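You operate a simulated robot arm through the tools that you are given. There is no shell and no other tool. Be economical: measure what you need, move in short steps, check, and stop when the job is done.

The job below is to be done with a simulated robot arm. You get a single attempt, and the scene is never put back.

TASK
Fit the spacer that the pitch card names on the jig's rod.
Fine: open the rod clamp first and shut it afterwards. Turn the pitch dial to the same pitch. Where these are worked on the way, their far stop is far enough and under half their travel is too little: rod clamp.

Only the result counts: the job must be done as asked and must still hold three seconds after the hand-in. Knocking over, shifting, dropping, spilling or breaking anything else fails it.

THE ROBOT
A 7-joint arm with a two-finger gripper, fixed in place. Base frame: the origin is at the foot of the arm, x ahead of it, y to its left, z up. Lengths are in cm, angles in degrees, forces in N, time in s.
With the tool pointing down near the work surface it reaches from about 30 to 74 cm from the base axis. Its first joint turns from -166.0 to 166.0 degrees. Payload 2.94 kg.
The TCP is the grasp point between the finger pads, 3 cm short of the fingertips. In the tool frame z runs along the fingers and y along their closing line. The gripper opens to 13.8 cm. The gripper's body begins 10.9 cm behind the TCP.
Orientation is that of the tool frame in the base frame, as a unit quaternion [x, y, z, w]. With the fingers straight down and closing along the base's y, the tool's x points along the base's -x, its y along +y and its z along -z.

THE INTERFACE
- The arm moves only by the tool apply_moves. Its argument "targets" is a list of rows, each an object of numbers (a shift or turn left out is 0, a gripper value left out holds the last): "tx", "ty", "tz": the shift along the tool's x, y, z in units of 300 mm (1.0 is 300 mm); "ax", "ay", "az": the turn, a rotation vector about the tool's x, y, z in units of 60 degrees (1.0 is 60 degrees). In form: [{"tx": .., "ty": .., "tz": .., "ax": .., "ay": .., "az": ..}, ...]. A call has 1 to 8 rows; each row is the pose to reach, as a shift and turn from the pose commanded when the call began, along the tool's axes at that moment. "fingers" is the closure in counts, from 0 (fully open) to 255 (shut), set as the call begins (left out, the last holds). A call with a number of a shift or a turn outside -1 to 1 is refused whole. A row lasts 0.2 s, in which the tool goes at most 5 cm and 8.6 degrees; a call with a longer step from one row to the next is refused whole, and so is a gripper value outside its range. Where a pose cannot be reached the arm comes as near as it can. A force on the tool above 40 N (or 10 N above the force at the start of the call, whichever is more), or a blocked arm, ends the call early, and 0.2 s more pass. Each finger halts on what it meets, pressing with about 20 N; the grip force reading is that of the motor and also rises with nothing between the fingers. The clock runs only during rows and for 0.2 s after the last one: add rows that repeat a pose to give the fingers time. The reply holds the time, the measured pose of the TCP, the force on the tool along the base axes, the opening and the grip force, in the units named above and with some noise, with the torque about the TCP (base axes, N m) and any sound that the robot's microphone picked up.
- Cameras (640 x 400 px; columns grow to the right, rows downward): "scene" is fixed at [22.11, 49.79, 158.11]; the picture's right is [-0.98, -0.22, 0.00], its down [-0.12, 0.54, -0.83] and it looks along [0.18, -0.81, -0.56] (base axes); focal length 328 px, centre (320, 200). "wrist" rides on the gripper at [7.1, 1.9, -14.6] in the tool frame; the picture's right is [-0.26, 0.97, 0.00], its down [-0.85, -0.23, -0.48] and it looks along [-0.46, -0.12, 0.88] (tool axes); focal length 280 px, centre (320, 200). There is no depth. A picture from a camera that has moved, and an enlarged one, comes with that camera's place and axes in the base frame and with its lens.
- get_image(camera): a new picture of that camera. It takes no simulated time.
- lift_body(by): slides the trunk up (or, below 0, down) by that many cm; the arm rides with it, the base frame stays. It gives what a move gives, with no picture.
- close_up(camera, box): a new picture of the part [left, top, right, bottom] of that camera's present view, enlarged. It takes no simulated time.
- sign_off(): hands the job in; it is judged then, once.

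Go step by step. Nothing tells you positions but the pictures and the camera data: compare them with the known pose of the tool, close in by small moves and look again before you grip or let go. The budget is 120 turns and 68 pictures, counting those below and the enlarged ones. Unless the task says otherwise, let go and move clear before handing in, and close with one line.

The tools are called after "Emit:" by a JSON object that holds its "fn" and its "kwargs". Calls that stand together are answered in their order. apply_moves: Moves the arm, as the interface text tells. Its arguments: {"type":"object","properties":{"targets":{"type":"array"},"fingers":{"type":"number"}},"required":["targets"]} The other tools are called the same way: lift_body (by) slides the trunk up or down; get_image (camera) takes a picture; close_up (camera, box) takes an enlarged picture of a part of a camera's view; sign_off () hands the job in.

At the start:

```text
time: 0.0
tool_pos: [39.95, -33.77, 115.79]
tool_rot: [0.0, 1.0, -0.001, 0.0]
wrist_force: [0.4, 0.3, 0.9]
wrist_torque: [-0.01, 0.03, 0.01]
opening: 13.79
gripper_force: 0.0
trunk travel left (down, up): [-37.5, 7.9]
```

scene: 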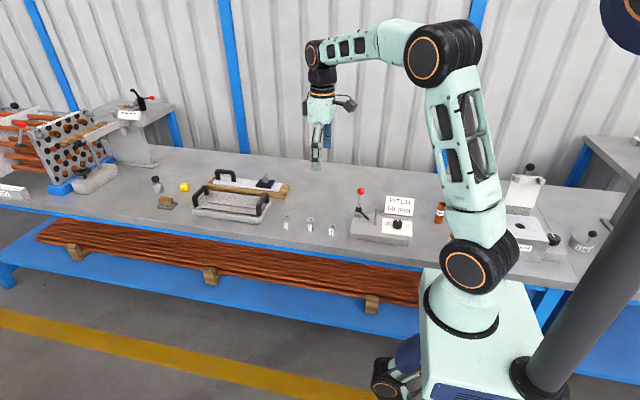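
wrist: 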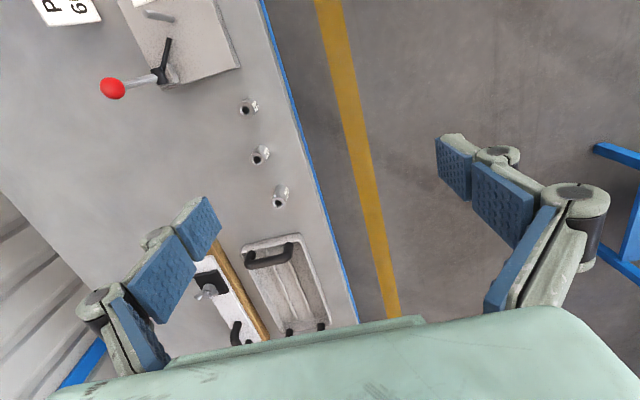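

The bench holds a jig with a red-knobbed lever, a pitch card and three small spacers. I'll take enlarged views to read these.

Emit:
{"fn": "close_up", "kwargs": {"camera": "scene", "box": [330, 170, 450, 245]}}

Emit:
{"fn": "close_up", "kwargs": {"camera": "scene", "box": [270, 200, 350, 250]}}

Emit:
{"fn": "close_up", "kwargs": {"camera": "wrist", "box": [20, 0, 340, 220]}}

```text
5.33 times, centred on (390, 208) of scene
camera zoom: at [22.11, 49.79, 158.11], right [-0.98, -0.22, 0.0], down [-0.12, 0.54, -0.83], along [0.18, -0.81, -0.56], focal length 1752 px, centre (-53, 160)
```

zoom: 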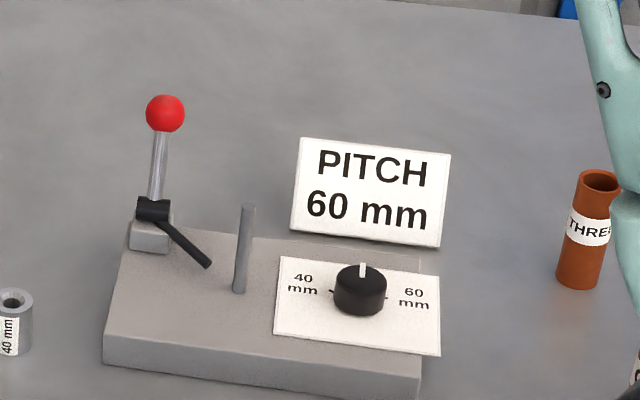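

```text
8.00 times, centred on (310, 225) of scene
camera zoom: at [22.11, 49.79, 158.11], right [-0.98, -0.22, 0.0], down [-0.12, 0.54, -0.83], along [0.18, -0.81, -0.56], focal length 2628 px, centre (400, 0)
```

zoom: 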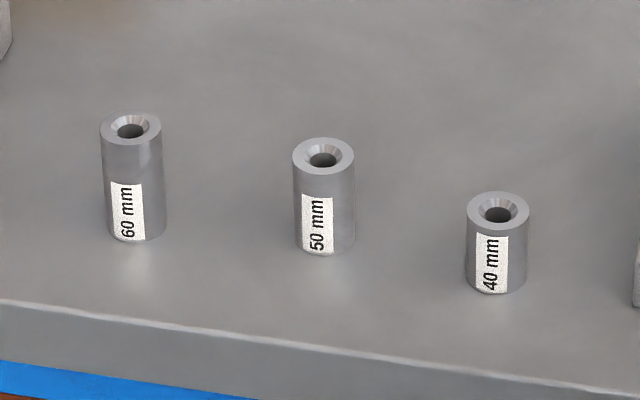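

```text
1.82 times, centred on (180, 110) of wrist
camera zoom: at [32.96, -31.97, 130.41], right [0.26, 0.97, 0.0], down [0.85, -0.23, 0.48], along [0.46, -0.12, -0.88], focal length 510 px, centre (574, 364)
```

zoom: 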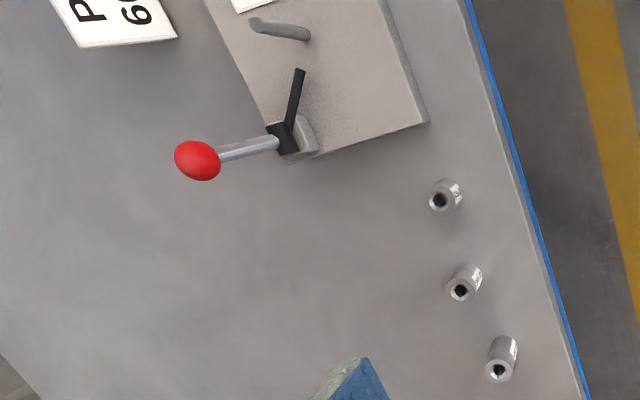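

The card says PITCH 60 mm. I put the 60 mm spacer's top near (56.9,-46.8,82), the rod near (23,-53), the clamp hub near (30,-57,82) and its ball near (30,-61,88). I'll move the wrist camera towards the jig to see the clamp better.

Emit:
{"fn": "apply_moves", "kwargs": {"targets": [{"tx": 0.1, "ty": -0.07, "tz": 0.045}, {"tx": 0.2, "ty": -0.14, "tz": 0.09}, {"tx": 0.3, "ty": -0.21, "tz": 0.135}, {"tx": 0.4, "ty": -0.28, "tz": 0.18}, {"tx": 0.5, "ty": -0.35, "tz": 0.225}, {"tx": 0.6, "ty": -0.42, "tz": 0.27}, {"tx": 0.7, "ty": -0.49, "tz": 0.3}, {"tx": 0.73, "ty": -0.53, "tz": 0.33}]}}

Emit:
{"fn": "get_image", "kwargs": {"camera": "wrist"}}

```text
time: 1.8
tool_pos: [17.91, -49.73, 106.22]
tool_rot: [0.0, 1.0, 0.0, 0.0]
wrist_force: [0.3, 0.3, 0.1]
wrist_torque: [-0.01, 0.01, -0.01]
opening: 13.8
gripper_force: 0.0
trunk travel left (down, up): [-37.5, 7.9]
```

```text
62 pictures are left
camera wrist: at [10.99, -47.86, 120.7], right [0.26, 0.97, 0.0], down [0.85, -0.23, 0.48], along [0.46, -0.12, -0.88], focal length 280 px, centre (320, 200)
```

wrist: 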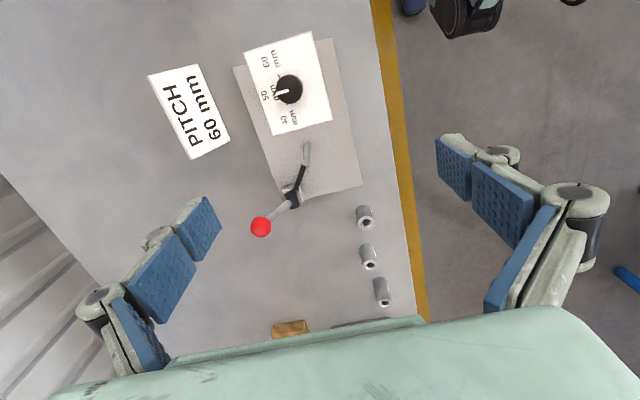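

Emit:
{"fn": "close_up", "kwargs": {"camera": "wrist", "box": [215, 20, 375, 250]}}

Emit:
{"fn": "close_up", "kwargs": {"camera": "wrist", "box": [240, 130, 336, 240]}}

```text
1.74 times, centred on (295, 135) of wrist
camera zoom: at [10.99, -47.86, 120.7], right [0.26, 0.97, 0.0], down [0.85, -0.23, 0.48], along [0.46, -0.12, -0.88], focal length 488 px, centre (364, 313)
```

zoom: 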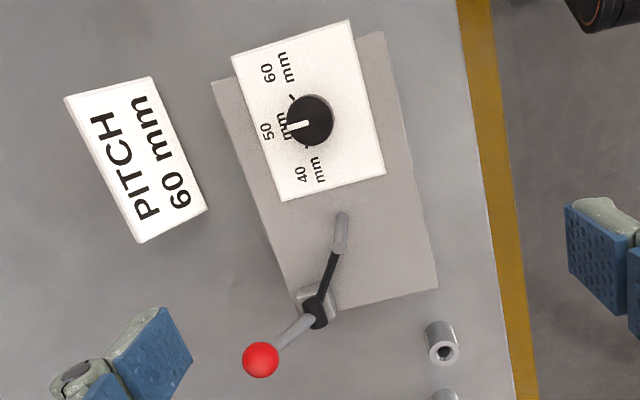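

```text
3.64 times, centred on (288, 185) of wrist
camera zoom: at [10.99, -47.86, 120.7], right [0.26, 0.97, 0.0], down [0.85, -0.23, 0.48], along [0.46, -0.12, -0.88], focal length 1020 px, centre (436, 254)
```

zoom: 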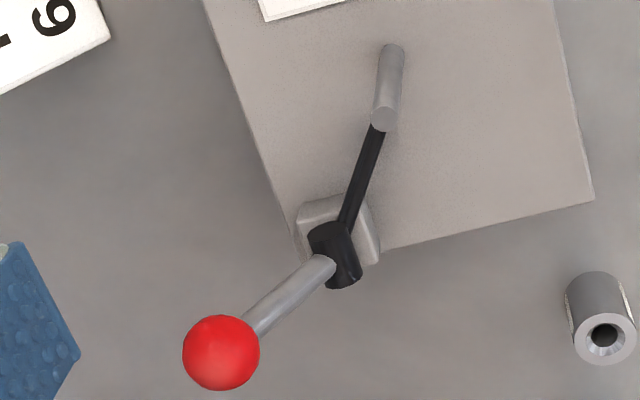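

The jig is axis-aligned, with the rod at about (23.1,-52.9) and the clamp axis along x through (30,-57.2,82.2). The 3 cm ball is at (30.1,-61.4,88). I'll go above the ball and turn the fingers so they close along x.

Emit:
{"fn": "apply_moves", "kwargs": {"targets": [{"tx": -0.051, "ty": -0.048, "tz": 0.02, "az": 0.142}, {"tx": -0.102, "ty": -0.097, "tz": 0.04, "az": 0.284}, {"tx": -0.153, "ty": -0.146, "tz": 0.06, "az": 0.426}, {"tx": -0.204, "ty": -0.195, "tz": 0.08, "az": 0.568}, {"tx": -0.255, "ty": -0.244, "tz": 0.1, "az": 0.71}, {"tx": -0.306, "ty": -0.293, "tz": 0.12, "az": 0.852}, {"tx": -0.357, "ty": -0.342, "tz": 0.14, "az": 0.994}, {"tx": -0.407, "ty": -0.39, "tz": 0.16, "az": 1.0}]}}

Emit:
{"fn": "apply_moves", "kwargs": {"targets": [{"az": 0.125}, {"az": 0.25}, {"az": 0.375}, {"az": 0.5}]}}

Emit:
{"fn": "get_image", "kwargs": {"camera": "wrist"}}

```text
time: 3.6
tool_pos: [30.32, -61.47, 101.21]
tool_rot: [0.501, 0.866, 0.0, 0.0]
wrist_force: [0.8, 0.0, 0.3]
wrist_torque: [0.02, -0.02, 0.01]
opening: 13.81
gripper_force: 0.0
trunk travel left (down, up): [-37.5, 7.9]
```

```text
time: 4.6
tool_pos: [30.15, -61.41, 101.01]
tool_rot: [0.708, 0.706, 0.001, 0.001]
wrist_force: [-0.3, -0.1, -1.0]
wrist_torque: [-0.03, 0.0, -0.02]
opening: 13.8
gripper_force: 0.1
trunk travel left (down, up): [-37.5, 7.9]
```

```text
59 pictures are left
camera wrist: at [32.32, -54.41, 115.68], right [0.96, -0.26, 0.0], down [-0.23, -0.85, 0.48], along [-0.13, -0.46, -0.88], focal length 280 px, centre (320, 200)
```

wrist: 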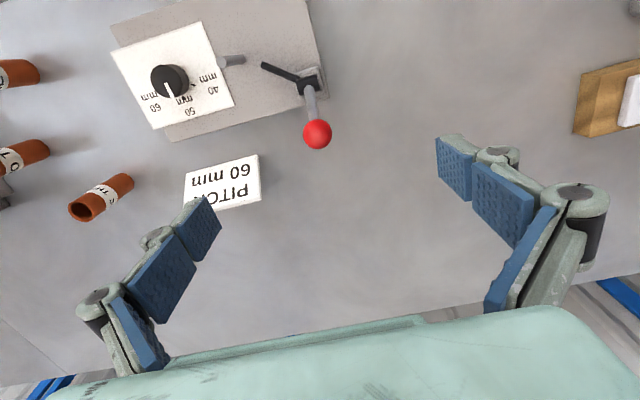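

The ball is confirmed at (30,-61.5,88). I'll part-close the fingers, descend around it and look.

Emit:
{"fn": "apply_moves", "kwargs": {"targets": [{"tz": 0.0, "ty": -0.003}, {"tz": 0.05, "ty": -0.003}, {"tz": 0.15, "ty": -0.003}, {"tz": 0.25, "ty": -0.003}, {"tz": 0.35, "ty": -0.003}, {"tz": 0.43, "ty": -0.003}], "fingers": 144}}

Emit:
{"fn": "get_image", "kwargs": {"camera": "wrist"}}

```text
time: 6.0
tool_pos: [29.98, -61.59, 88.31]
tool_rot: [0.707, 0.707, -0.001, -0.001]
wrist_force: [0.0, 0.2, 0.1]
wrist_torque: [-0.03, -0.01, -0.04]
opening: 5.99
gripper_force: 0.1
trunk travel left (down, up): [-37.5, 7.9]
```

```text
58 pictures are left
camera wrist: at [32.03, -54.45, 102.91], right [0.96, -0.26, 0.0], down [-0.23, -0.85, 0.48], along [-0.12, -0.46, -0.88], focal length 280 px, centre (320, 200)
```

wrist: 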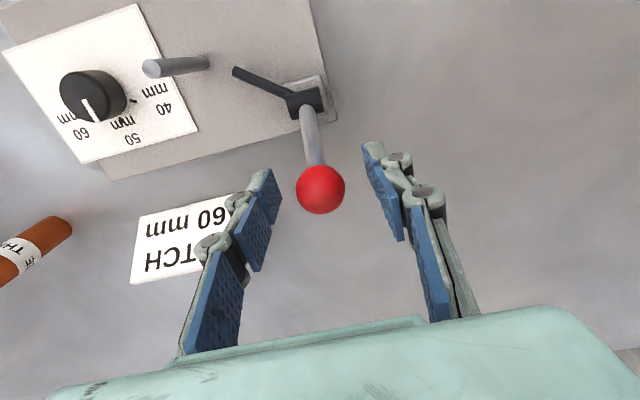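

The ball is centred between the fingers, so I'll close on it.

Emit:
{"fn": "apply_moves", "kwargs": {"targets": [{}, {}, {}], "fingers": 255}}

```text
time: 6.8
tool_pos: [30.06, -61.52, 88.39]
tool_rot: [0.707, 0.708, 0.0, 0.0]
wrist_force: [-0.7, -0.4, -2.4]
wrist_torque: [-0.1, 0.02, -0.01]
opening: 2.79
gripper_force: 45.2
trunk travel left (down, up): [-37.5, 7.9]
```

Gripped. I'll try swinging the handle back about 20° along its arc and watch the force.

Emit:
{"fn": "apply_moves", "kwargs": {"targets": [{"tx": -0.015, "tz": 0.012}, {"tx": -0.031, "tz": 0.027}, {"tx": -0.045, "tz": 0.043}, {"tx": -0.058, "tz": 0.06}]}}

```text
time: 7.8
tool_pos: [29.95, -62.8, 86.28]
tool_rot: [0.708, 0.706, 0.002, -0.005]
wrist_force: [-10.5, 22.9, -2.2]
wrist_torque: [-0.44, -0.19, 0.07]
opening: 2.73
gripper_force: 44.7
trunk travel left (down, up): [-37.5, 7.9]
```

There is some resistance, so I'll look.

Emit:
{"fn": "get_image", "kwargs": {"camera": "wrist"}}

Emit:
{"fn": "close_up", "kwargs": {"camera": "scene", "box": [330, 160, 420, 245]}}

```text
57 pictures are left
camera wrist: at [32.08, -55.93, 100.88], right [0.96, -0.26, -0.01], down [-0.23, -0.85, 0.47], along [-0.13, -0.45, -0.88], focal length 280 px, centre (320, 200)
```

wrist: 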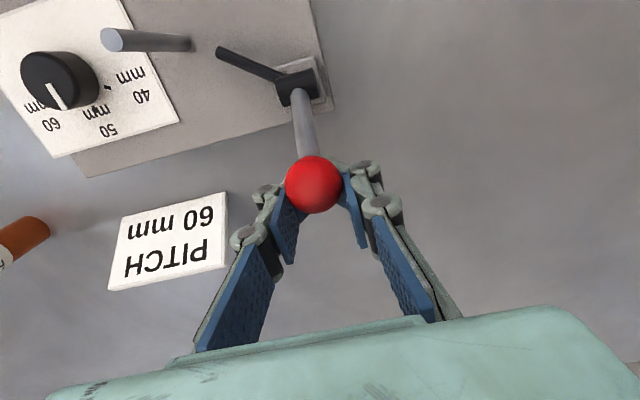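

```text
4.71 times, centred on (375, 202) of scene
camera zoom: at [22.11, 49.79, 158.11], right [-0.98, -0.22, 0.0], down [-0.12, 0.54, -0.83], along [0.18, -0.81, -0.56], focal length 1546 px, centre (61, 188)
```

zoom: 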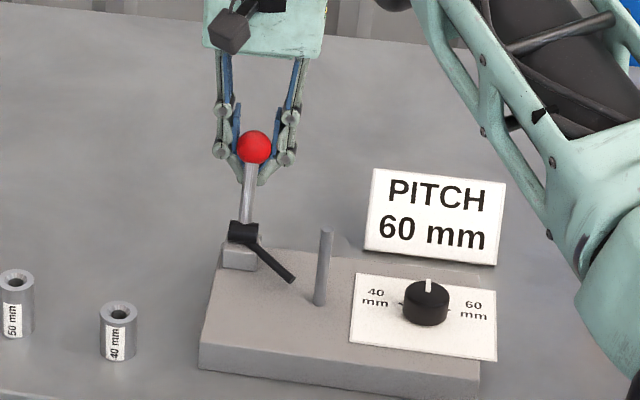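

The ball did not move and the fingers slipped around it, so backward is the stop. I'll re-centre, regrip and try forward.

Emit:
{"fn": "apply_moves", "kwargs": {"targets": [{}, {"tx": 0.03, "tz": -0.03}, {"tx": 0.058, "tz": -0.058}, {"tx": 0.058, "tz": -0.058}], "fingers": 180}}

Emit:
{"fn": "apply_moves", "kwargs": {"targets": [{}, {}, {}], "fingers": 255}}

Emit:
{"fn": "apply_moves", "kwargs": {"targets": [{"tx": 0.018, "tz": -0.012}, {"tx": 0.038, "tz": -0.023}, {"tx": 0.059, "tz": -0.032}]}}

Emit:
{"fn": "get_image", "kwargs": {"camera": "wrist"}}

```text
time: 8.8
tool_pos: [30.16, -61.63, 88.22]
tool_rot: [0.707, 0.707, 0.0, 0.0]
wrist_force: [0.2, -0.2, 0.0]
wrist_torque: [0.01, -0.02, 0.02]
opening: 4.06
gripper_force: 0.1
trunk travel left (down, up): [-37.5, 7.9]
```

```text
time: 9.6
tool_pos: [29.93, -61.49, 88.12]
tool_rot: [0.708, 0.707, -0.001, -0.001]
wrist_force: [-6.5, 2.5, -1.0]
wrist_torque: [0.0, 0.06, -0.03]
opening: 2.73
gripper_force: 45.4
trunk travel left (down, up): [-37.5, 7.9]
```

```text
time: 10.4
tool_pos: [30.02, -59.98, 89.12]
tool_rot: [0.707, 0.707, -0.001, 0.0]
wrist_force: [-10.2, -16.1, -8.1]
wrist_torque: [-1.2, 0.04, -0.01]
opening: 2.81
gripper_force: 45.0
trunk travel left (down, up): [-37.5, 7.9]
```

```text
55 pictures are left
camera wrist: at [32.05, -52.99, 103.63], right [0.96, -0.26, 0.0], down [-0.23, -0.85, 0.48], along [-0.13, -0.46, -0.88], focal length 280 px, centre (320, 200)
```

wrist: 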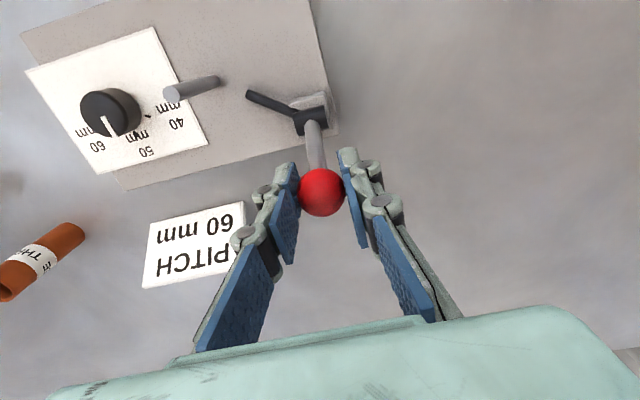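

The ball followed forward, so I'll continue along the arc to vertical.

Emit:
{"fn": "apply_moves", "kwargs": {"targets": [{"tx": 0.021, "tz": -0.006}, {"tx": 0.042, "tz": -0.01}, {"tx": 0.063, "tz": -0.012}, {"tx": 0.084, "tz": -0.013}, {"tx": 0.106, "tz": -0.012}, {"tx": 0.127, "tz": -0.009}]}}

Emit:
{"fn": "get_image", "kwargs": {"camera": "wrist"}}

```text
time: 11.8
tool_pos: [30.1, -55.97, 89.56]
tool_rot: [0.707, 0.707, -0.001, 0.001]
wrist_force: [-12.7, -15.3, 6.3]
wrist_torque: [-1.27, 0.15, -0.09]
opening: 2.79
gripper_force: 45.1
trunk travel left (down, up): [-37.5, 7.9]
```

```text
54 pictures are left
camera wrist: at [32.04, -48.93, 104.11], right [0.96, -0.26, 0.0], down [-0.23, -0.85, 0.48], along [-0.13, -0.46, -0.88], focal length 280 px, centre (320, 200)
```

wrist: 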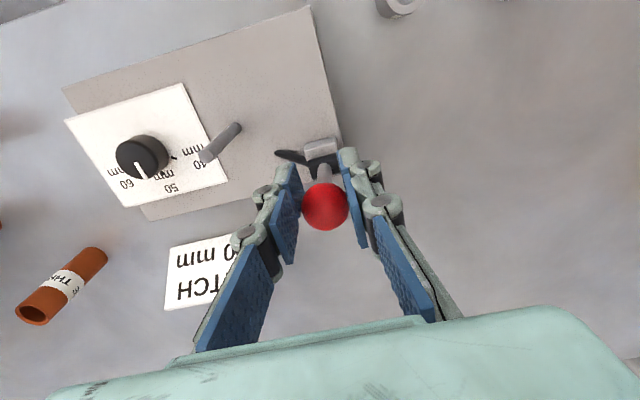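

The handle is moving freely against constant friction. I'll carry on along the arc.

Emit:
{"fn": "apply_moves", "kwargs": {"targets": [{"tx": 0.021, "tz": 0.0045}, {"tx": 0.041, "tz": 0.011}, {"tx": 0.061, "tz": 0.019}, {"tx": 0.08, "tz": 0.029}, {"tx": 0.098, "tz": 0.041}, {"tx": 0.115, "tz": 0.054}, {"tx": 0.131, "tz": 0.068}, {"tx": 0.146, "tz": 0.084}]}}

Emit:
{"fn": "get_image", "kwargs": {"camera": "wrist"}}

```text
time: 13.6
tool_pos: [30.1, -51.5, 86.79]
tool_rot: [0.707, 0.707, 0.0, 0.0]
wrist_force: [0.6, -0.1, 0.1]
wrist_torque: [-0.01, 0.02, 0.01]
opening: 0.02
gripper_force: 28.5
trunk travel left (down, up): [-37.5, 7.9]
```

```text
53 pictures are left
camera wrist: at [32.18, -44.47, 101.41], right [0.97, -0.26, 0.0], down [-0.23, -0.85, 0.48], along [-0.12, -0.46, -0.88], focal length 280 px, centre (320, 200)
```

wrist: 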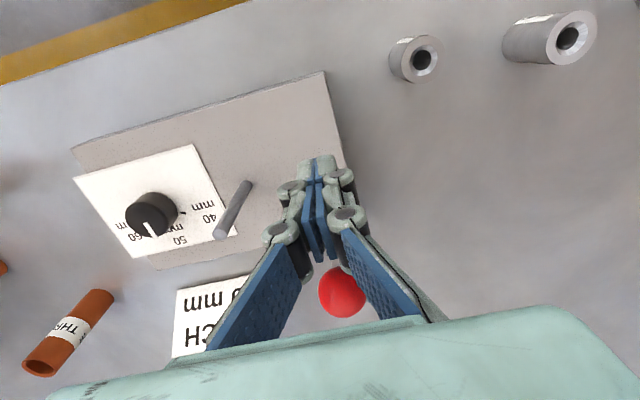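

The fingers slipped off the ball, which stopped near vertical. I'll check whether that is the stop.

Emit:
{"fn": "close_up", "kwargs": {"camera": "scene", "box": [330, 160, 420, 245]}}

```text
4.71 times, centred on (375, 202) of scene
camera zoom: at [22.11, 49.79, 158.11], right [-0.98, -0.22, 0.0], down [-0.12, 0.54, -0.83], along [0.18, -0.81, -0.56], focal length 1546 px, centre (61, 188)
```

zoom: 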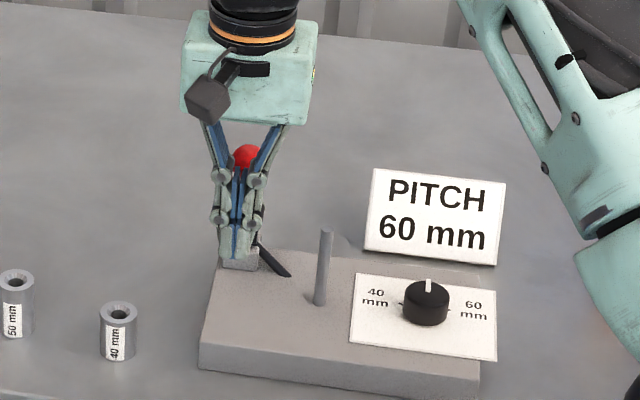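

I'll go over and behind the ball with closed fingers and push it forward, to feel where the true stop is.

Emit:
{"fn": "apply_moves", "kwargs": {"targets": [{"tz": -0.15}, {"tz": -0.3}, {"tx": -0.12, "tz": -0.32}, {"tx": -0.25, "tz": -0.32}, {"tx": -0.35, "tz": -0.3}, {"tx": -0.35, "tz": -0.2}, {"tx": -0.35, "tz": -0.1}]}}

Emit:
{"fn": "apply_moves", "kwargs": {"targets": [{"tx": 0.03}, {"tx": 0.06}, {"tx": 0.08}, {"tx": 0.1}, {"tx": 0.12}]}}

Emit:
{"fn": "get_image", "kwargs": {"camera": "wrist"}}

```text
time: 15.2
tool_pos: [30.05, -62.02, 90.41]
tool_rot: [0.708, 0.707, 0.001, 0.0]
wrist_force: [-0.2, -0.2, 0.2]
wrist_torque: [-0.01, 0.01, -0.02]
opening: 0.01
gripper_force: 29.3
trunk travel left (down, up): [-37.5, 7.9]
```

```text
time: 16.4
tool_pos: [30.3, -58.48, 89.85]
tool_rot: [0.707, 0.707, 0.0, 0.0]
wrist_force: [0.0, 0.3, -0.5]
wrist_torque: [-0.04, -0.01, 0.01]
opening: 0.0
gripper_force: 28.1
trunk travel left (down, up): [-37.5, 7.9]
```

```text
51 pictures are left
camera wrist: at [32.23, -51.39, 104.53], right [0.97, -0.26, 0.0], down [-0.23, -0.85, 0.48], along [-0.12, -0.46, -0.88], focal length 280 px, centre (320, 200)
```

wrist: 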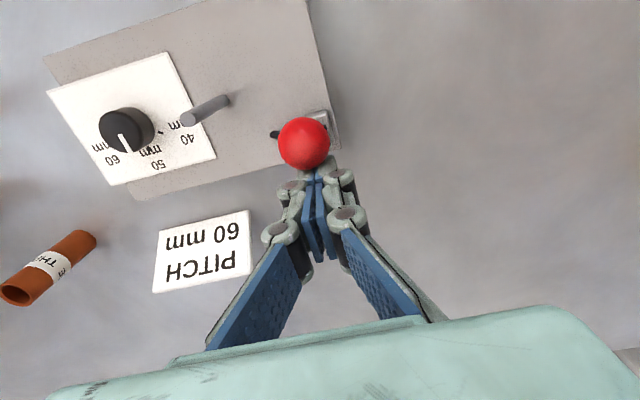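

The ball moved on without reaching a stop, so I'll keep pushing, following the arc down.

Emit:
{"fn": "apply_moves", "kwargs": {"targets": [{"tx": 0.04}, {"tx": 0.08, "tz": 0.01}, {"tx": 0.115, "tz": 0.025}, {"tx": 0.15, "tz": 0.045}]}}

Emit:
{"fn": "get_image", "kwargs": {"camera": "wrist"}}

```text
time: 17.1
tool_pos: [30.11, -56.97, 89.94]
tool_rot: [0.708, 0.706, -0.011, 0.015]
wrist_force: [1.7, -9.9, 1.7]
wrist_torque: [-0.11, 0.02, 0.02]
opening: 0.58
gripper_force: 28.7
trunk travel left (down, up): [-37.5, 7.9]
stopped in row 3: the force on the tool passed its limit at 46 N (the readings are from after the stop); the commanded pose is now the measured one
```

```text
50 pictures are left
camera wrist: at [32.01, -49.44, 104.36], right [0.96, -0.26, 0.02], down [-0.24, -0.83, 0.51], along [-0.12, -0.49, -0.86], focal length 280 px, centre (320, 200)
```

wrist: 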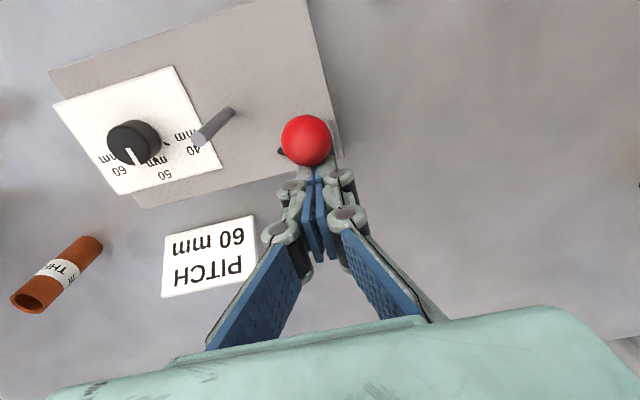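

A firm stop at about 65° gives roughly 60° of travel, so the clamp is open at its far stop. I'll back off, straighten the tool and rise.

Emit:
{"fn": "apply_moves", "kwargs": {"targets": [{"tx": -0.05, "ax": 0.005, "ay": 0.035, "az": -0.003}, {"tx": -0.1, "ax": 0.005, "ay": 0.035, "az": -0.003}, {"tx": -0.1, "tz": -0.15, "ax": 0.005, "ay": 0.035, "az": -0.003}, {"tx": -0.1, "tz": -0.3, "ax": 0.005, "ay": 0.035, "az": -0.003}, {"tx": -0.1, "tz": -0.42, "ax": 0.005, "ay": 0.035, "az": -0.003}]}}

Emit:
{"fn": "get_image", "kwargs": {"camera": "wrist"}}

Emit:
{"fn": "close_up", "kwargs": {"camera": "scene", "box": [330, 160, 420, 245]}}

```text
time: 18.3
tool_pos: [29.76, -59.37, 102.68]
tool_rot: [0.707, 0.707, 0.003, -0.002]
wrist_force: [0.3, -0.7, -1.4]
wrist_torque: [0.03, -0.01, 0.0]
opening: 0.0
gripper_force: 28.0
trunk travel left (down, up): [-37.5, 7.9]
```

```text
49 pictures are left
camera wrist: at [31.84, -52.4, 117.34], right [0.97, -0.26, 0.0], down [-0.23, -0.85, 0.47], along [-0.12, -0.45, -0.88], focal length 280 px, centre (320, 200)
```

wrist: 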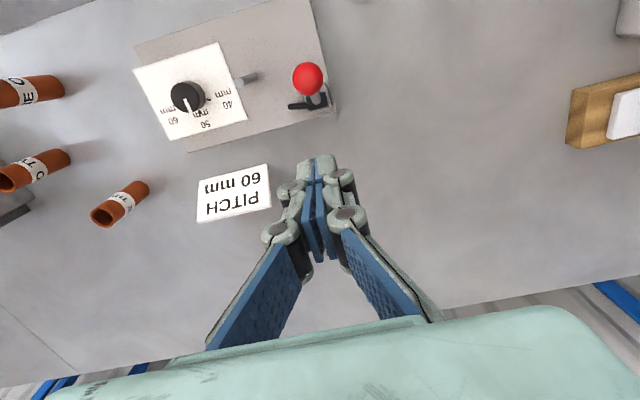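

```text
4.71 times, centred on (375, 202) of scene
camera zoom: at [22.11, 49.79, 158.11], right [-0.98, -0.22, 0.0], down [-0.12, 0.54, -0.83], along [0.18, -0.81, -0.56], focal length 1546 px, centre (61, 188)
```

zoom: 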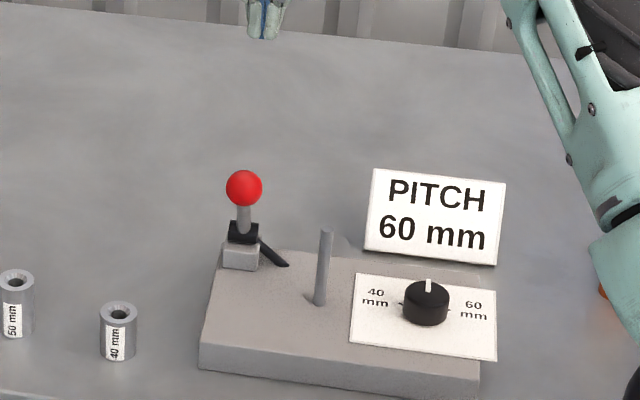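

The clamp stays open. Now I'll take a close view of the dial for the tick angle.

Emit:
{"fn": "close_up", "kwargs": {"camera": "wrist", "box": [132, 45, 252, 145]}}

```text
4.00 times, centred on (192, 95) of wrist
camera zoom: at [31.84, -52.4, 117.34], right [0.97, -0.26, 0.0], down [-0.23, -0.85, 0.47], along [-0.12, -0.45, -0.88], focal length 1122 px, centre (832, 620)
```

zoom: 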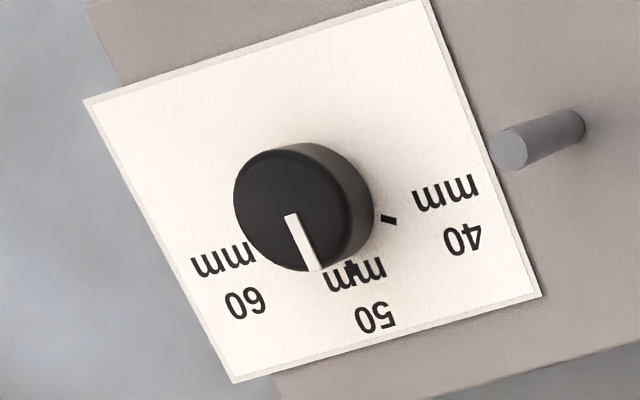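

The ticks sit at ±60° from the present pointing (-y), so the dial needs 60° clockwise. I'll move above the knob at (14.45,-52.85), turning the fingers back to close along y.

Emit:
{"fn": "apply_moves", "kwargs": {"targets": [{"tx": 0.03, "ty": -0.06, "tz": 0.0, "az": -0.14}, {"tx": 0.06, "ty": -0.13, "tz": 0.02, "az": -0.28}, {"tx": 0.09, "ty": -0.19, "tz": 0.04, "az": -0.42}, {"tx": 0.12, "ty": -0.25, "tz": 0.06, "az": -0.56}, {"tx": 0.15, "ty": -0.32, "tz": 0.08, "az": -0.7}, {"tx": 0.18, "ty": -0.38, "tz": 0.1, "az": -0.84}, {"tx": 0.2, "ty": -0.45, "tz": 0.12, "az": -0.98}, {"tx": 0.217, "ty": -0.51, "tz": 0.15, "az": -1.0}], "fingers": 125}}

Emit:
{"fn": "apply_moves", "kwargs": {"targets": [{"az": -0.14}, {"az": -0.28}, {"az": -0.42}, {"az": -0.5}]}}

Emit:
{"fn": "get_image", "kwargs": {"camera": "wrist"}}

```text
time: 20.1
tool_pos: [14.68, -52.86, 98.21]
tool_rot: [0.257, 0.966, 0.003, 0.0]
wrist_force: [-0.4, 0.3, 0.0]
wrist_torque: [0.01, 0.01, 0.04]
opening: 7.05
gripper_force: 0.0
trunk travel left (down, up): [-37.5, 7.9]
```

```text
time: 21.1
tool_pos: [14.77, -52.86, 98.17]
tool_rot: [-0.002, 1.0, 0.002, 0.0]
wrist_force: [-0.1, 0.3, -0.1]
wrist_torque: [0.01, -0.04, 0.01]
opening: 7.02
gripper_force: 0.0
trunk travel left (down, up): [-37.5, 7.9]
```

```text
46 pictures are left
camera wrist: at [7.69, -51.07, 112.78], right [0.26, 0.97, 0.01], down [0.85, -0.23, 0.48], along [0.46, -0.12, -0.88], focal length 280 px, centre (320, 200)
```

wrist: 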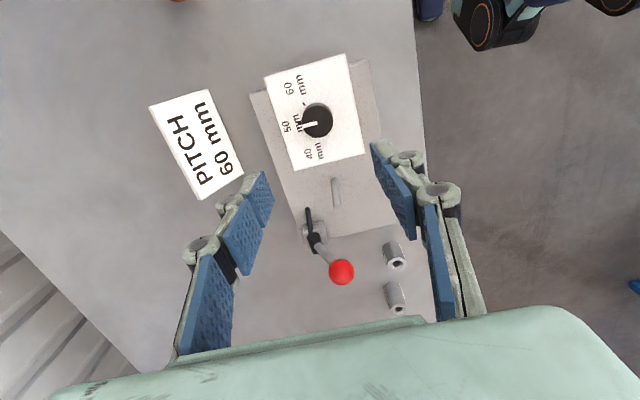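

The knob is confirmed at about (14.5,-52.8). I'll descend around it.

Emit:
{"fn": "apply_moves", "kwargs": {"targets": [{"tx": 0.008, "ty": 0.002, "tz": 0.12}, {"tx": 0.008, "ty": 0.002, "tz": 0.25}, {"tx": 0.008, "ty": 0.002, "tz": 0.38}, {"tx": 0.008, "ty": 0.002, "tz": 0.46}, {"tx": 0.008, "ty": 0.002, "tz": 0.5}, {"tx": 0.008, "ty": 0.002, "tz": 0.517}]}}

Emit:
{"fn": "get_image", "kwargs": {"camera": "wrist"}}

```text
time: 22.5
tool_pos: [14.42, -52.7, 82.7]
tool_rot: [-0.001, 1.0, 0.004, 0.0]
wrist_force: [-0.9, 0.3, 0.1]
wrist_torque: [-0.03, -0.01, 0.01]
opening: 7.02
gripper_force: 0.0
trunk travel left (down, up): [-37.5, 7.9]
```

```text
45 pictures are left
camera wrist: at [7.5, -50.9, 97.22], right [0.26, 0.97, 0.0], down [0.85, -0.23, 0.48], along [0.46, -0.12, -0.88], focal length 280 px, centre (320, 200)
```

wrist: 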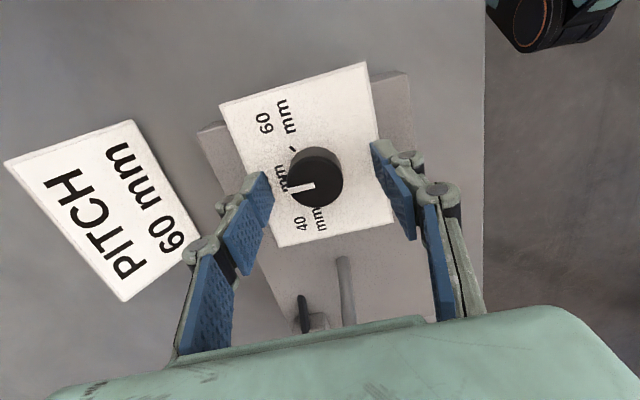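

I'll nudge to the knob centre and close.

Emit:
{"fn": "apply_moves", "kwargs": {"targets": [{"tx": -0.006, "ty": -0.005}, {"tx": -0.006, "ty": -0.005}, {"tx": -0.006, "ty": -0.005}, {"tx": -0.006, "ty": -0.005}], "fingers": 255}}

```text
time: 23.5
tool_pos: [14.72, -52.93, 82.69]
tool_rot: [-0.001, 1.0, 0.001, 0.001]
wrist_force: [-1.3, -12.0, -0.7]
wrist_torque: [-0.49, 0.02, 0.04]
opening: 3.51
gripper_force: 45.3
trunk travel left (down, up): [-37.5, 7.9]
```

Gripped at 3.5 cm. I'll turn clockwise by 60°, shifting slightly to relieve the side force.

Emit:
{"fn": "apply_moves", "kwargs": {"targets": [{"ty": -0.004, "az": 0.125}, {"ty": -0.004, "az": 0.25}, {"ty": -0.004, "az": 0.375}, {"ty": -0.004, "az": 0.5}, {"ty": -0.004, "az": 0.625}, {"ty": -0.004, "az": 0.75}, {"ty": -0.004, "az": 0.875}, {"ty": -0.004, "az": 1.0}]}}

Emit:
{"fn": "get_image", "kwargs": {"camera": "wrist"}}

```text
time: 25.3
tool_pos: [14.64, -53.17, 82.59]
tool_rot: [0.501, 0.866, 0.0, 0.001]
wrist_force: [-1.2, -20.2, 3.3]
wrist_torque: [-0.47, 0.22, 0.03]
opening: 3.52
gripper_force: 45.0
trunk travel left (down, up): [-37.5, 7.9]
```

```text
44 pictures are left
camera wrist: at [12.85, -46.18, 97.21], right [0.97, 0.25, 0.0], down [0.22, -0.85, 0.48], along [0.12, -0.46, -0.88], focal length 280 px, centre (320, 200)
```

wrist: 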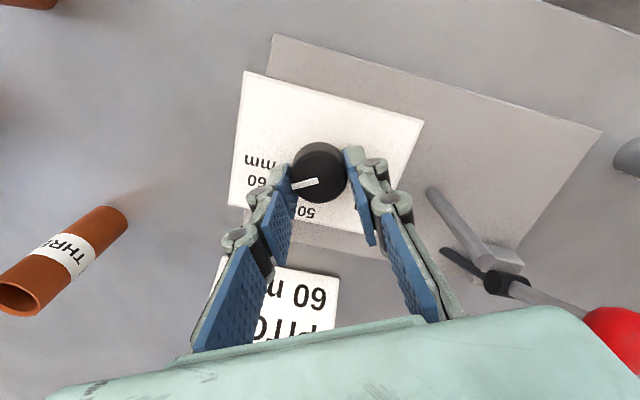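

The knob has turned. I'll release, rise and check the pointer against the 60 tick.

Emit:
{"fn": "apply_moves", "kwargs": {"targets": [{}, {}, {"tz": -0.1}, {"tz": -0.25}, {"tz": -0.4}], "fingers": 125}}

Emit:
{"fn": "close_up", "kwargs": {"camera": "wrist", "box": [220, 30, 420, 180]}}

Emit:
{"fn": "close_up", "kwargs": {"camera": "scene", "box": [370, 205, 430, 245]}}

```text
time: 26.5
tool_pos: [14.68, -52.83, 94.56]
tool_rot: [0.499, 0.866, 0.003, -0.001]
wrist_force: [-0.7, 0.3, 0.3]
wrist_torque: [-0.01, -0.03, -0.01]
opening: 7.05
gripper_force: 0.0
trunk travel left (down, up): [-37.5, 7.9]
```

```text
2.67 times, centred on (320, 105) of wrist
camera zoom: at [12.84, -45.96, 109.16], right [0.97, 0.26, 0.0], down [0.23, -0.85, 0.47], along [0.12, -0.45, -0.88], focal length 748 px, centre (320, 453)
```

zoom: 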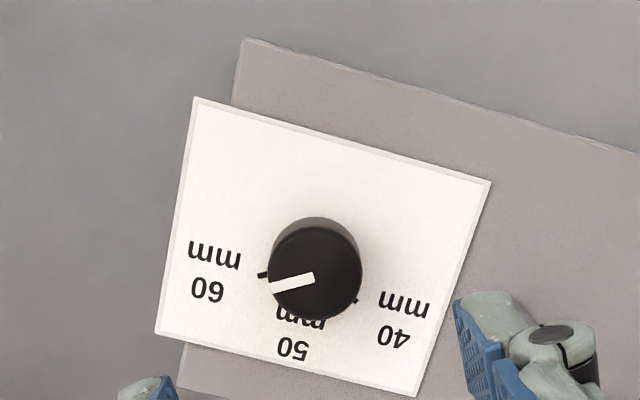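

```text
10.00 times, centred on (400, 225) of scene
camera zoom: at [22.11, 49.79, 158.11], right [-0.98, -0.22, 0.0], down [-0.12, 0.54, -0.83], along [0.18, -0.81, -0.56], focal length 3285 px, centre (-480, -50)
```

zoom: 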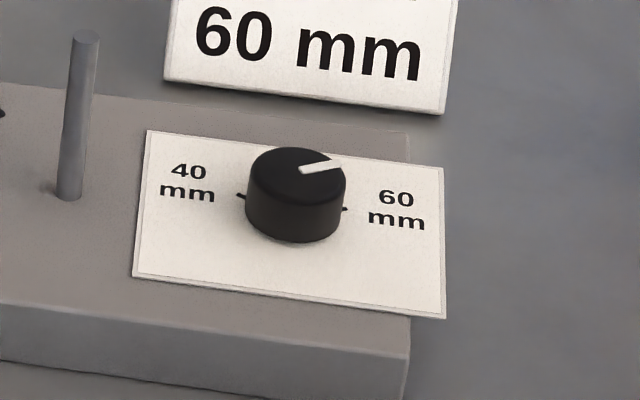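

The dial reads 60, pointer and tick both at about 59.5°. Next I'll turn the tool back and travel to the 60 mm spacer.

Emit:
{"fn": "apply_moves", "kwargs": {"targets": [{"tz": -0.03, "az": -0.125}, {"tz": -0.06, "az": -0.25}, {"tz": -0.09, "az": -0.375}, {"tz": -0.12, "az": -0.5}, {"tz": -0.15, "az": -0.625}, {"tz": -0.18, "az": -0.75}, {"tz": -0.21, "az": -0.875}, {"tz": -0.24, "az": -1.0}]}}

Emit:
{"fn": "apply_moves", "kwargs": {"targets": [{"tx": -0.1, "ty": 0.02}, {"tx": -0.22, "ty": 0.04}, {"tx": -0.35, "ty": 0.06}, {"tx": -0.48, "ty": 0.09}, {"tx": -0.61, "ty": 0.12}, {"tx": -0.74, "ty": 0.14}, {"tx": -0.87, "ty": 0.16}, {"tx": -1.0, "ty": 0.18}]}}

Emit:
{"fn": "apply_moves", "kwargs": {"targets": [{"tx": -0.12}, {"tx": -0.24, "ty": 0.01}, {"tx": -0.35, "ty": 0.02}, {"tx": -0.4, "ty": 0.02}]}}

Emit:
{"fn": "get_image", "kwargs": {"camera": "wrist"}}

```text
time: 28.3
tool_pos: [14.89, -53.02, 101.9]
tool_rot: [-0.001, 1.0, 0.002, 0.001]
wrist_force: [0.7, 0.3, 0.7]
wrist_torque: [0.01, -0.02, 0.0]
opening: 7.03
gripper_force: 0.0
trunk travel left (down, up): [-37.5, 7.9]
```

```text
time: 30.1
tool_pos: [44.9, -47.58, 101.81]
tool_rot: [0.001, 1.0, 0.002, 0.001]
wrist_force: [0.4, -0.1, 0.0]
wrist_torque: [-0.01, 0.01, -0.01]
opening: 7.02
gripper_force: 0.0
trunk travel left (down, up): [-37.5, 7.9]
```

```text
time: 31.1
tool_pos: [55.84, -45.9, 101.97]
tool_rot: [-0.001, 1.0, 0.004, -0.001]
wrist_force: [-0.5, -0.6, 0.1]
wrist_torque: [0.03, 0.06, 0.0]
opening: 7.05
gripper_force: 0.0
out of reach, approached as far as the arm can: row 3, 4
trunk travel left (down, up): [-37.5, 7.9]
```

```text
41 pictures are left
camera wrist: at [48.87, -44.04, 116.56], right [0.26, 0.97, 0.01], down [0.85, -0.23, 0.47], along [0.46, -0.12, -0.88], focal length 280 px, centre (320, 200)
```

wrist: 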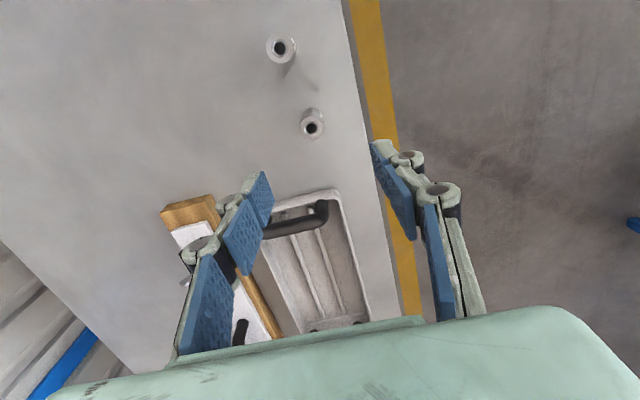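

The reach runs out at this height. The spacer is confirmed at (56.9,-46.95), so I'll lower the arm and see whether it gets there.

Emit:
{"fn": "apply_moves", "kwargs": {"targets": [{"tz": 0.12}, {"tz": 0.24, "tx": -0.01, "ty": -0.01}, {"tz": 0.33, "tx": -0.02, "ty": -0.02}, {"tz": 0.33, "tx": -0.035, "ty": -0.035}]}}

```text
time: 32.1
tool_pos: [56.86, -46.56, 91.86]
tool_rot: [0.0, 1.0, 0.003, 0.001]
wrist_force: [-0.3, 0.0, 0.9]
wrist_torque: [0.03, 0.01, -0.01]
opening: 7.03
gripper_force: 0.0
trunk travel left (down, up): [-37.5, 7.9]
```

It reaches here. I'll check the alignment over the spacer.

Emit:
{"fn": "get_image", "kwargs": {"camera": "wrist"}}

```text
40 pictures are left
camera wrist: at [49.89, -44.71, 106.44], right [0.26, 0.97, 0.01], down [0.85, -0.23, 0.48], along [0.46, -0.12, -0.88], focal length 280 px, centre (320, 200)
```

wrist: 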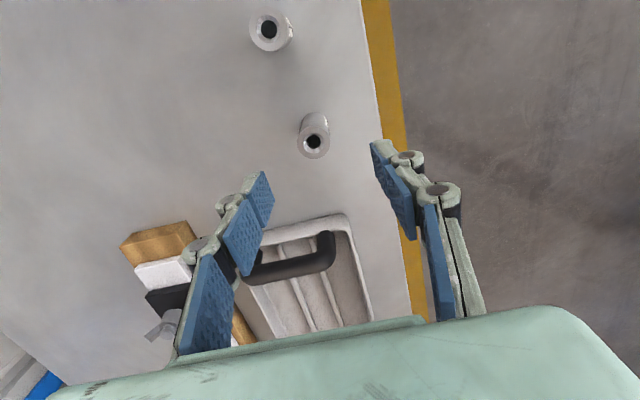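

The spacer top is at about (56.7,-47.0). I'll descend around it.

Emit:
{"fn": "apply_moves", "kwargs": {"targets": [{"tx": 0.003, "ty": -0.015, "tz": 0.1}, {"tx": 0.003, "ty": -0.015, "tz": 0.22}, {"tx": 0.003, "ty": -0.015, "tz": 0.32}, {"tx": 0.003, "ty": -0.015, "tz": 0.385}, {"tx": 0.003, "ty": -0.015, "tz": 0.385}]}}

Emit:
{"fn": "get_image", "kwargs": {"camera": "wrist"}}

```text
time: 33.3
tool_pos: [56.42, -46.46, 80.59]
tool_rot: [0.0, 1.0, 0.003, 0.001]
wrist_force: [-0.2, 0.2, 0.4]
wrist_torque: [-0.02, 0.01, -0.02]
opening: 7.03
gripper_force: 0.0
out of reach, approached as far as the arm can: row 4, 5
trunk travel left (down, up): [-37.5, 7.9]
```

```text
39 pictures are left
camera wrist: at [49.45, -44.68, 95.12], right [0.26, 0.97, 0.01], down [0.85, -0.23, 0.48], along [0.46, -0.12, -0.88], focal length 280 px, centre (320, 200)
```

wrist: 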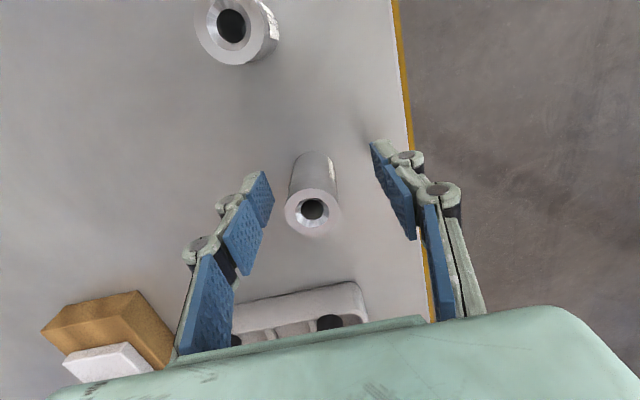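

The reach shrinks low down, so I'll raise the arm to where it can reach, set the exact xy and lower the trunk instead.

Emit:
{"fn": "apply_moves", "kwargs": {"targets": [{"tz": -0.12}, {"tz": -0.24}, {"tz": -0.36}, {"tz": -0.36, "tx": -0.011, "ty": -0.018}, {"tz": -0.36, "tx": -0.011, "ty": -0.018}]}}

```text
time: 34.5
tool_pos: [56.58, -46.68, 91.29]
tool_rot: [-0.001, 1.0, 0.002, 0.0]
wrist_force: [0.7, 0.0, -1.1]
wrist_torque: [0.04, -0.01, 0.03]
opening: 7.05
gripper_force: 0.0
out of reach, approached as far as the arm can: row 4, 5
trunk travel left (down, up): [-37.5, 7.9]
```

I'll accept a 0.4 cm offset in x, which is harmless as the pads are wide, with exact y. Then I'll lower with the trunk.

Emit:
{"fn": "apply_moves", "kwargs": {"targets": [{"tx": 0.008, "ty": -0.006, "tz": 0.05}, {"tx": 0.008, "ty": -0.011, "tz": 0.11}, {"tx": 0.008, "ty": -0.011, "tz": 0.11}]}}

Emit:
{"fn": "lift_body", "kwargs": {"by": -5}}

Emit:
{"fn": "get_image", "kwargs": {"camera": "wrist"}}

```text
time: 35.3
tool_pos: [56.27, -47.06, 87.99]
tool_rot: [-0.001, 1.0, 0.003, 0.001]
wrist_force: [-0.1, 0.7, 0.4]
wrist_torque: [-0.03, 0.03, -0.02]
opening: 7.04
gripper_force: 0.1
trunk travel left (down, up): [-37.5, 7.9]
```

```text
time: 36.2
tool_pos: [56.37, -47.06, 82.92]
tool_rot: [0.0, 1.0, 0.004, 0.001]
wrist_force: [-0.5, -0.1, 1.0]
wrist_torque: [-0.01, 0.0, 0.01]
opening: 7.03
gripper_force: 0.1
trunk travel left (down, up): [-32.5, 12.9]
```

```text
38 pictures are left
camera wrist: at [49.31, -45.29, 97.56], right [0.26, 0.97, 0.01], down [0.85, -0.23, 0.48], along [0.46, -0.12, -0.88], focal length 280 px, centre (320, 200)
```

wrist: 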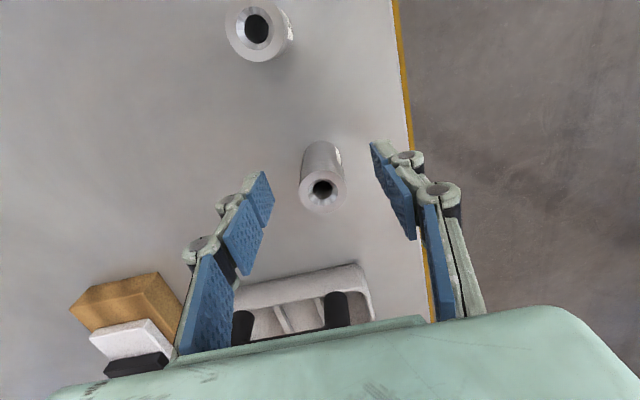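

It is aligned with the spacer at (56.7,-47.0). I'll lower another 2.5 cm and grip.

Emit:
{"fn": "lift_body", "kwargs": {"by": -2.5}}

Emit:
{"fn": "apply_moves", "kwargs": {"targets": [{}, {}, {}, {}], "fingers": 255}}

Emit:
{"fn": "get_image", "kwargs": {"camera": "wrist"}}

```text
time: 37.0
tool_pos: [56.3, -47.2, 80.58]
tool_rot: [-0.002, 1.0, 0.003, 0.001]
wrist_force: [-0.3, 0.5, -0.3]
wrist_torque: [-0.03, -0.02, 0.0]
opening: 7.04
gripper_force: 0.1
trunk travel left (down, up): [-30.0, 15.4]
```

```text
time: 38.0
tool_pos: [56.27, -47.03, 80.49]
tool_rot: [-0.001, 1.0, 0.003, 0.0]
wrist_force: [-0.4, 1.2, -0.3]
wrist_torque: [0.01, 0.0, -0.02]
opening: 2.93
gripper_force: 20.2
trunk travel left (down, up): [-30.0, 15.4]
```

```text
37 pictures are left
camera wrist: at [49.32, -45.28, 95.05], right [0.26, 0.97, 0.01], down [0.85, -0.23, 0.48], along [0.46, -0.12, -0.88], focal length 280 px, centre (320, 200)
```

wrist: 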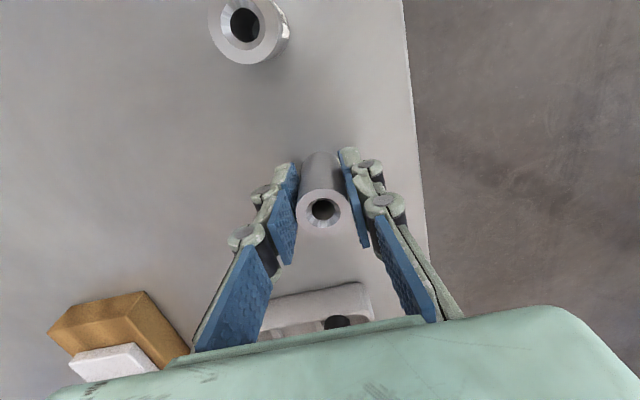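

Gripped at 2.93 cm, with the spacer axis at TCP+(0.38,0). I'll lift with the trunk.

Emit:
{"fn": "lift_body", "kwargs": {"by": 14}}

Emit:
{"fn": "apply_moves", "kwargs": {"targets": [{"tx": 0.05, "tz": -0.05}, {"tx": 0.15, "tz": -0.1}, {"tx": 0.28, "ty": -0.02, "tz": -0.12}, {"tx": 0.42, "ty": -0.05, "tz": -0.12}, {"tx": 0.56, "ty": -0.08, "tz": -0.12}, {"tx": 0.7, "ty": -0.11, "tz": -0.12}, {"tx": 0.84, "ty": -0.15, "tz": -0.12}, {"tx": 0.98, "ty": -0.19, "tz": -0.12}]}}

Emit:
{"fn": "get_image", "kwargs": {"camera": "wrist"}}

```text
time: 39.6
tool_pos: [56.32, -47.1, 94.41]
tool_rot: [-0.001, 1.0, 0.003, 0.001]
wrist_force: [-0.1, 0.6, -2.0]
wrist_torque: [-0.01, 0.03, 0.01]
opening: 2.96
gripper_force: 20.1
trunk travel left (down, up): [-44.0, 1.4]
```

```text
time: 41.4
tool_pos: [34.01, -63.59, 97.96]
tool_rot: [-0.001, 1.0, 0.006, -0.001]
wrist_force: [0.0, -0.3, -3.0]
wrist_torque: [-0.02, 0.03, 0.04]
opening: 2.91
gripper_force: 20.2
out of reach, approached as far as the arm can: row 1, 2, 3, 4, 5, 6, 7, 8
trunk travel left (down, up): [-44.0, 1.4]
```

```text
36 pictures are left
camera wrist: at [26.97, -61.95, 112.63], right [0.26, 0.97, 0.01], down [0.85, -0.23, 0.47], along [0.46, -0.11, -0.88], focal length 280 px, centre (320, 200)
```

wrist: 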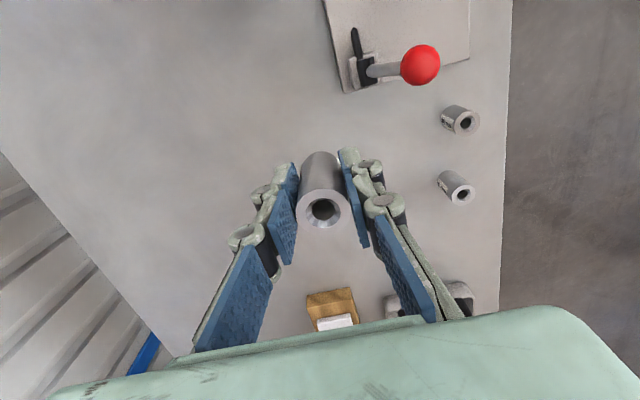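

The arm slid along its reach limit but everything is clear. I'll make a small move to learn where its command now stands.

Emit:
{"fn": "apply_moves", "kwargs": {"targets": [{"ty": 0.03}, {"ty": 0.06}]}}

```text
time: 42.0
tool_pos: [34.3, -63.48, 98.6]
tool_rot: [-0.001, 1.0, 0.004, -0.001]
wrist_force: [-0.1, -0.3, -2.0]
wrist_torque: [-0.02, -0.01, 0.06]
opening: 2.95
gripper_force: 20.0
out of reach, approached as far as the arm can: row 1, 2
trunk travel left (down, up): [-44.0, 1.4]
```

The arm seems stuck at full stretch. I'll move straight inward towards the base.

Emit:
{"fn": "apply_moves", "kwargs": {"targets": [{"tx": 0.04, "ty": 0.07}, {"tx": 0.08, "ty": 0.14}, {"tx": 0.12, "ty": 0.21}, {"tx": 0.12, "ty": 0.21}]}}

```text
time: 43.0
tool_pos: [34.1, -63.56, 98.71]
tool_rot: [-0.002, 1.0, 0.004, 0.0]
wrist_force: [0.0, 0.0, -2.8]
wrist_torque: [-0.02, 0.01, -0.03]
opening: 2.94
gripper_force: 20.3
out of reach, approached as far as the arm can: row 1, 2, 3, 4
trunk travel left (down, up): [-44.0, 1.4]
```

Still stuck, so I'll try moving up together with inward, to bend the elbow.

Emit:
{"fn": "apply_moves", "kwargs": {"targets": [{"tz": -0.1}, {"tz": -0.2}, {"tz": -0.3, "tx": 0.03, "ty": 0.06}, {"tz": -0.3, "tx": 0.08, "ty": 0.14}, {"tz": -0.3, "tx": 0.12, "ty": 0.21}]}}

Emit:
{"fn": "get_image", "kwargs": {"camera": "scene"}}

```text
time: 44.2
tool_pos: [30.5, -57.84, 108.16]
tool_rot: [-0.001, 1.0, 0.003, 0.001]
wrist_force: [0.5, 0.1, -2.0]
wrist_torque: [0.04, 0.01, 0.01]
opening: 2.92
gripper_force: 19.6
out of reach, approached as far as the arm can: row 2
trunk travel left (down, up): [-44.0, 1.4]
```

```text
35 pictures are left
```

scene: 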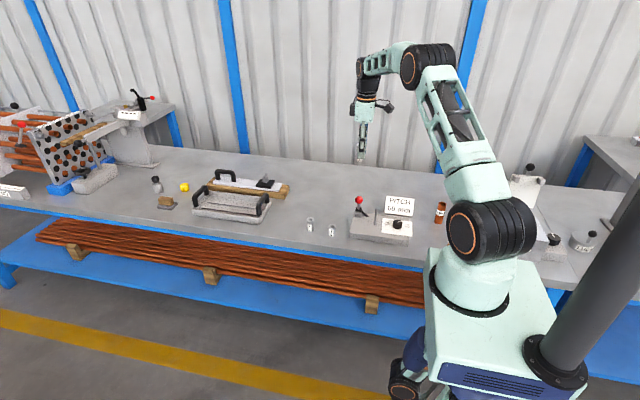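

Free again, and the spacer is still held. I'll move above the rod.

Emit:
{"fn": "apply_moves", "kwargs": {"targets": [{"tx": 0.1, "ty": 0.06}, {"tx": 0.2, "ty": 0.12}, {"tx": 0.259, "ty": 0.163}, {"tx": 0.259, "ty": 0.163, "tz": 0.12}, {"tx": 0.259, "ty": 0.163, "tz": 0.24}, {"tx": 0.259, "ty": 0.163, "tz": 0.37}]}}

Emit:
{"fn": "get_image", "kwargs": {"camera": "wrist"}}

Emit:
{"fn": "close_up", "kwargs": {"camera": "scene", "box": [340, 170, 430, 245]}}

```text
time: 45.6
tool_pos: [22.6, -52.73, 96.72]
tool_rot: [-0.001, 1.0, 0.002, 0.001]
wrist_force: [0.3, -0.4, -3.2]
wrist_torque: [0.03, -0.02, 0.0]
opening: 2.94
gripper_force: 20.2
trunk travel left (down, up): [-44.0, 1.4]
```

```text
34 pictures are left
camera wrist: at [15.56, -50.97, 111.27], right [0.26, 0.97, 0.01], down [0.85, -0.23, 0.48], along [0.46, -0.12, -0.88], focal length 280 px, centre (320, 200)
```

wrist: 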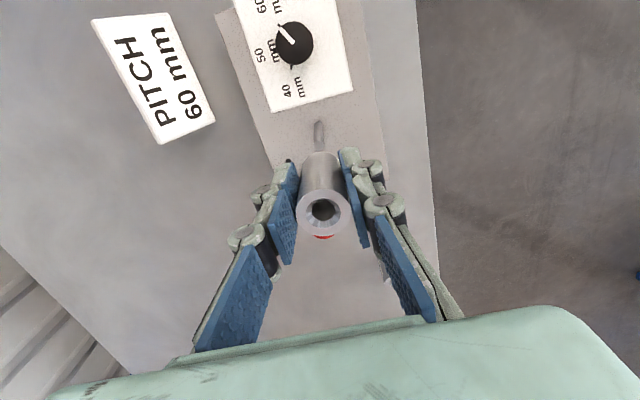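

```text
5.33 times, centred on (385, 208) of scene
camera zoom: at [22.11, 49.79, 158.11], right [-0.98, -0.22, 0.0], down [-0.12, 0.54, -0.83], along [0.18, -0.81, -0.56], focal length 1752 px, centre (-27, 160)
```

zoom: 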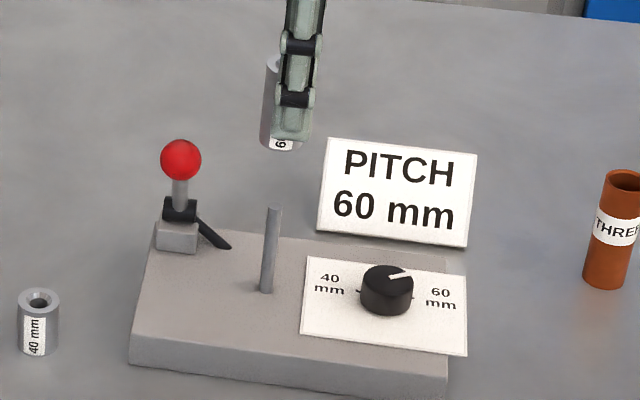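

The spacer sits nearly over the rod. I'll zoom in with the wrist camera to fine-align.

Emit:
{"fn": "close_up", "kwargs": {"camera": "wrist", "box": [270, 100, 370, 240]}}

```text
2.86 times, centred on (320, 170) of wrist
camera zoom: at [15.56, -50.97, 111.27], right [0.26, 0.97, 0.01], down [0.85, -0.23, 0.48], along [0.46, -0.12, -0.88], focal length 801 px, centre (320, 286)
```

zoom: 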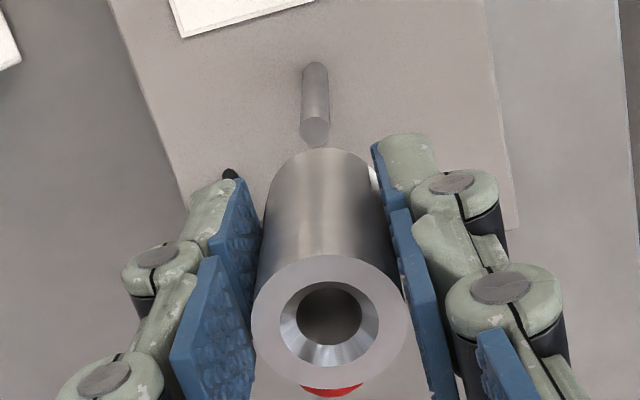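

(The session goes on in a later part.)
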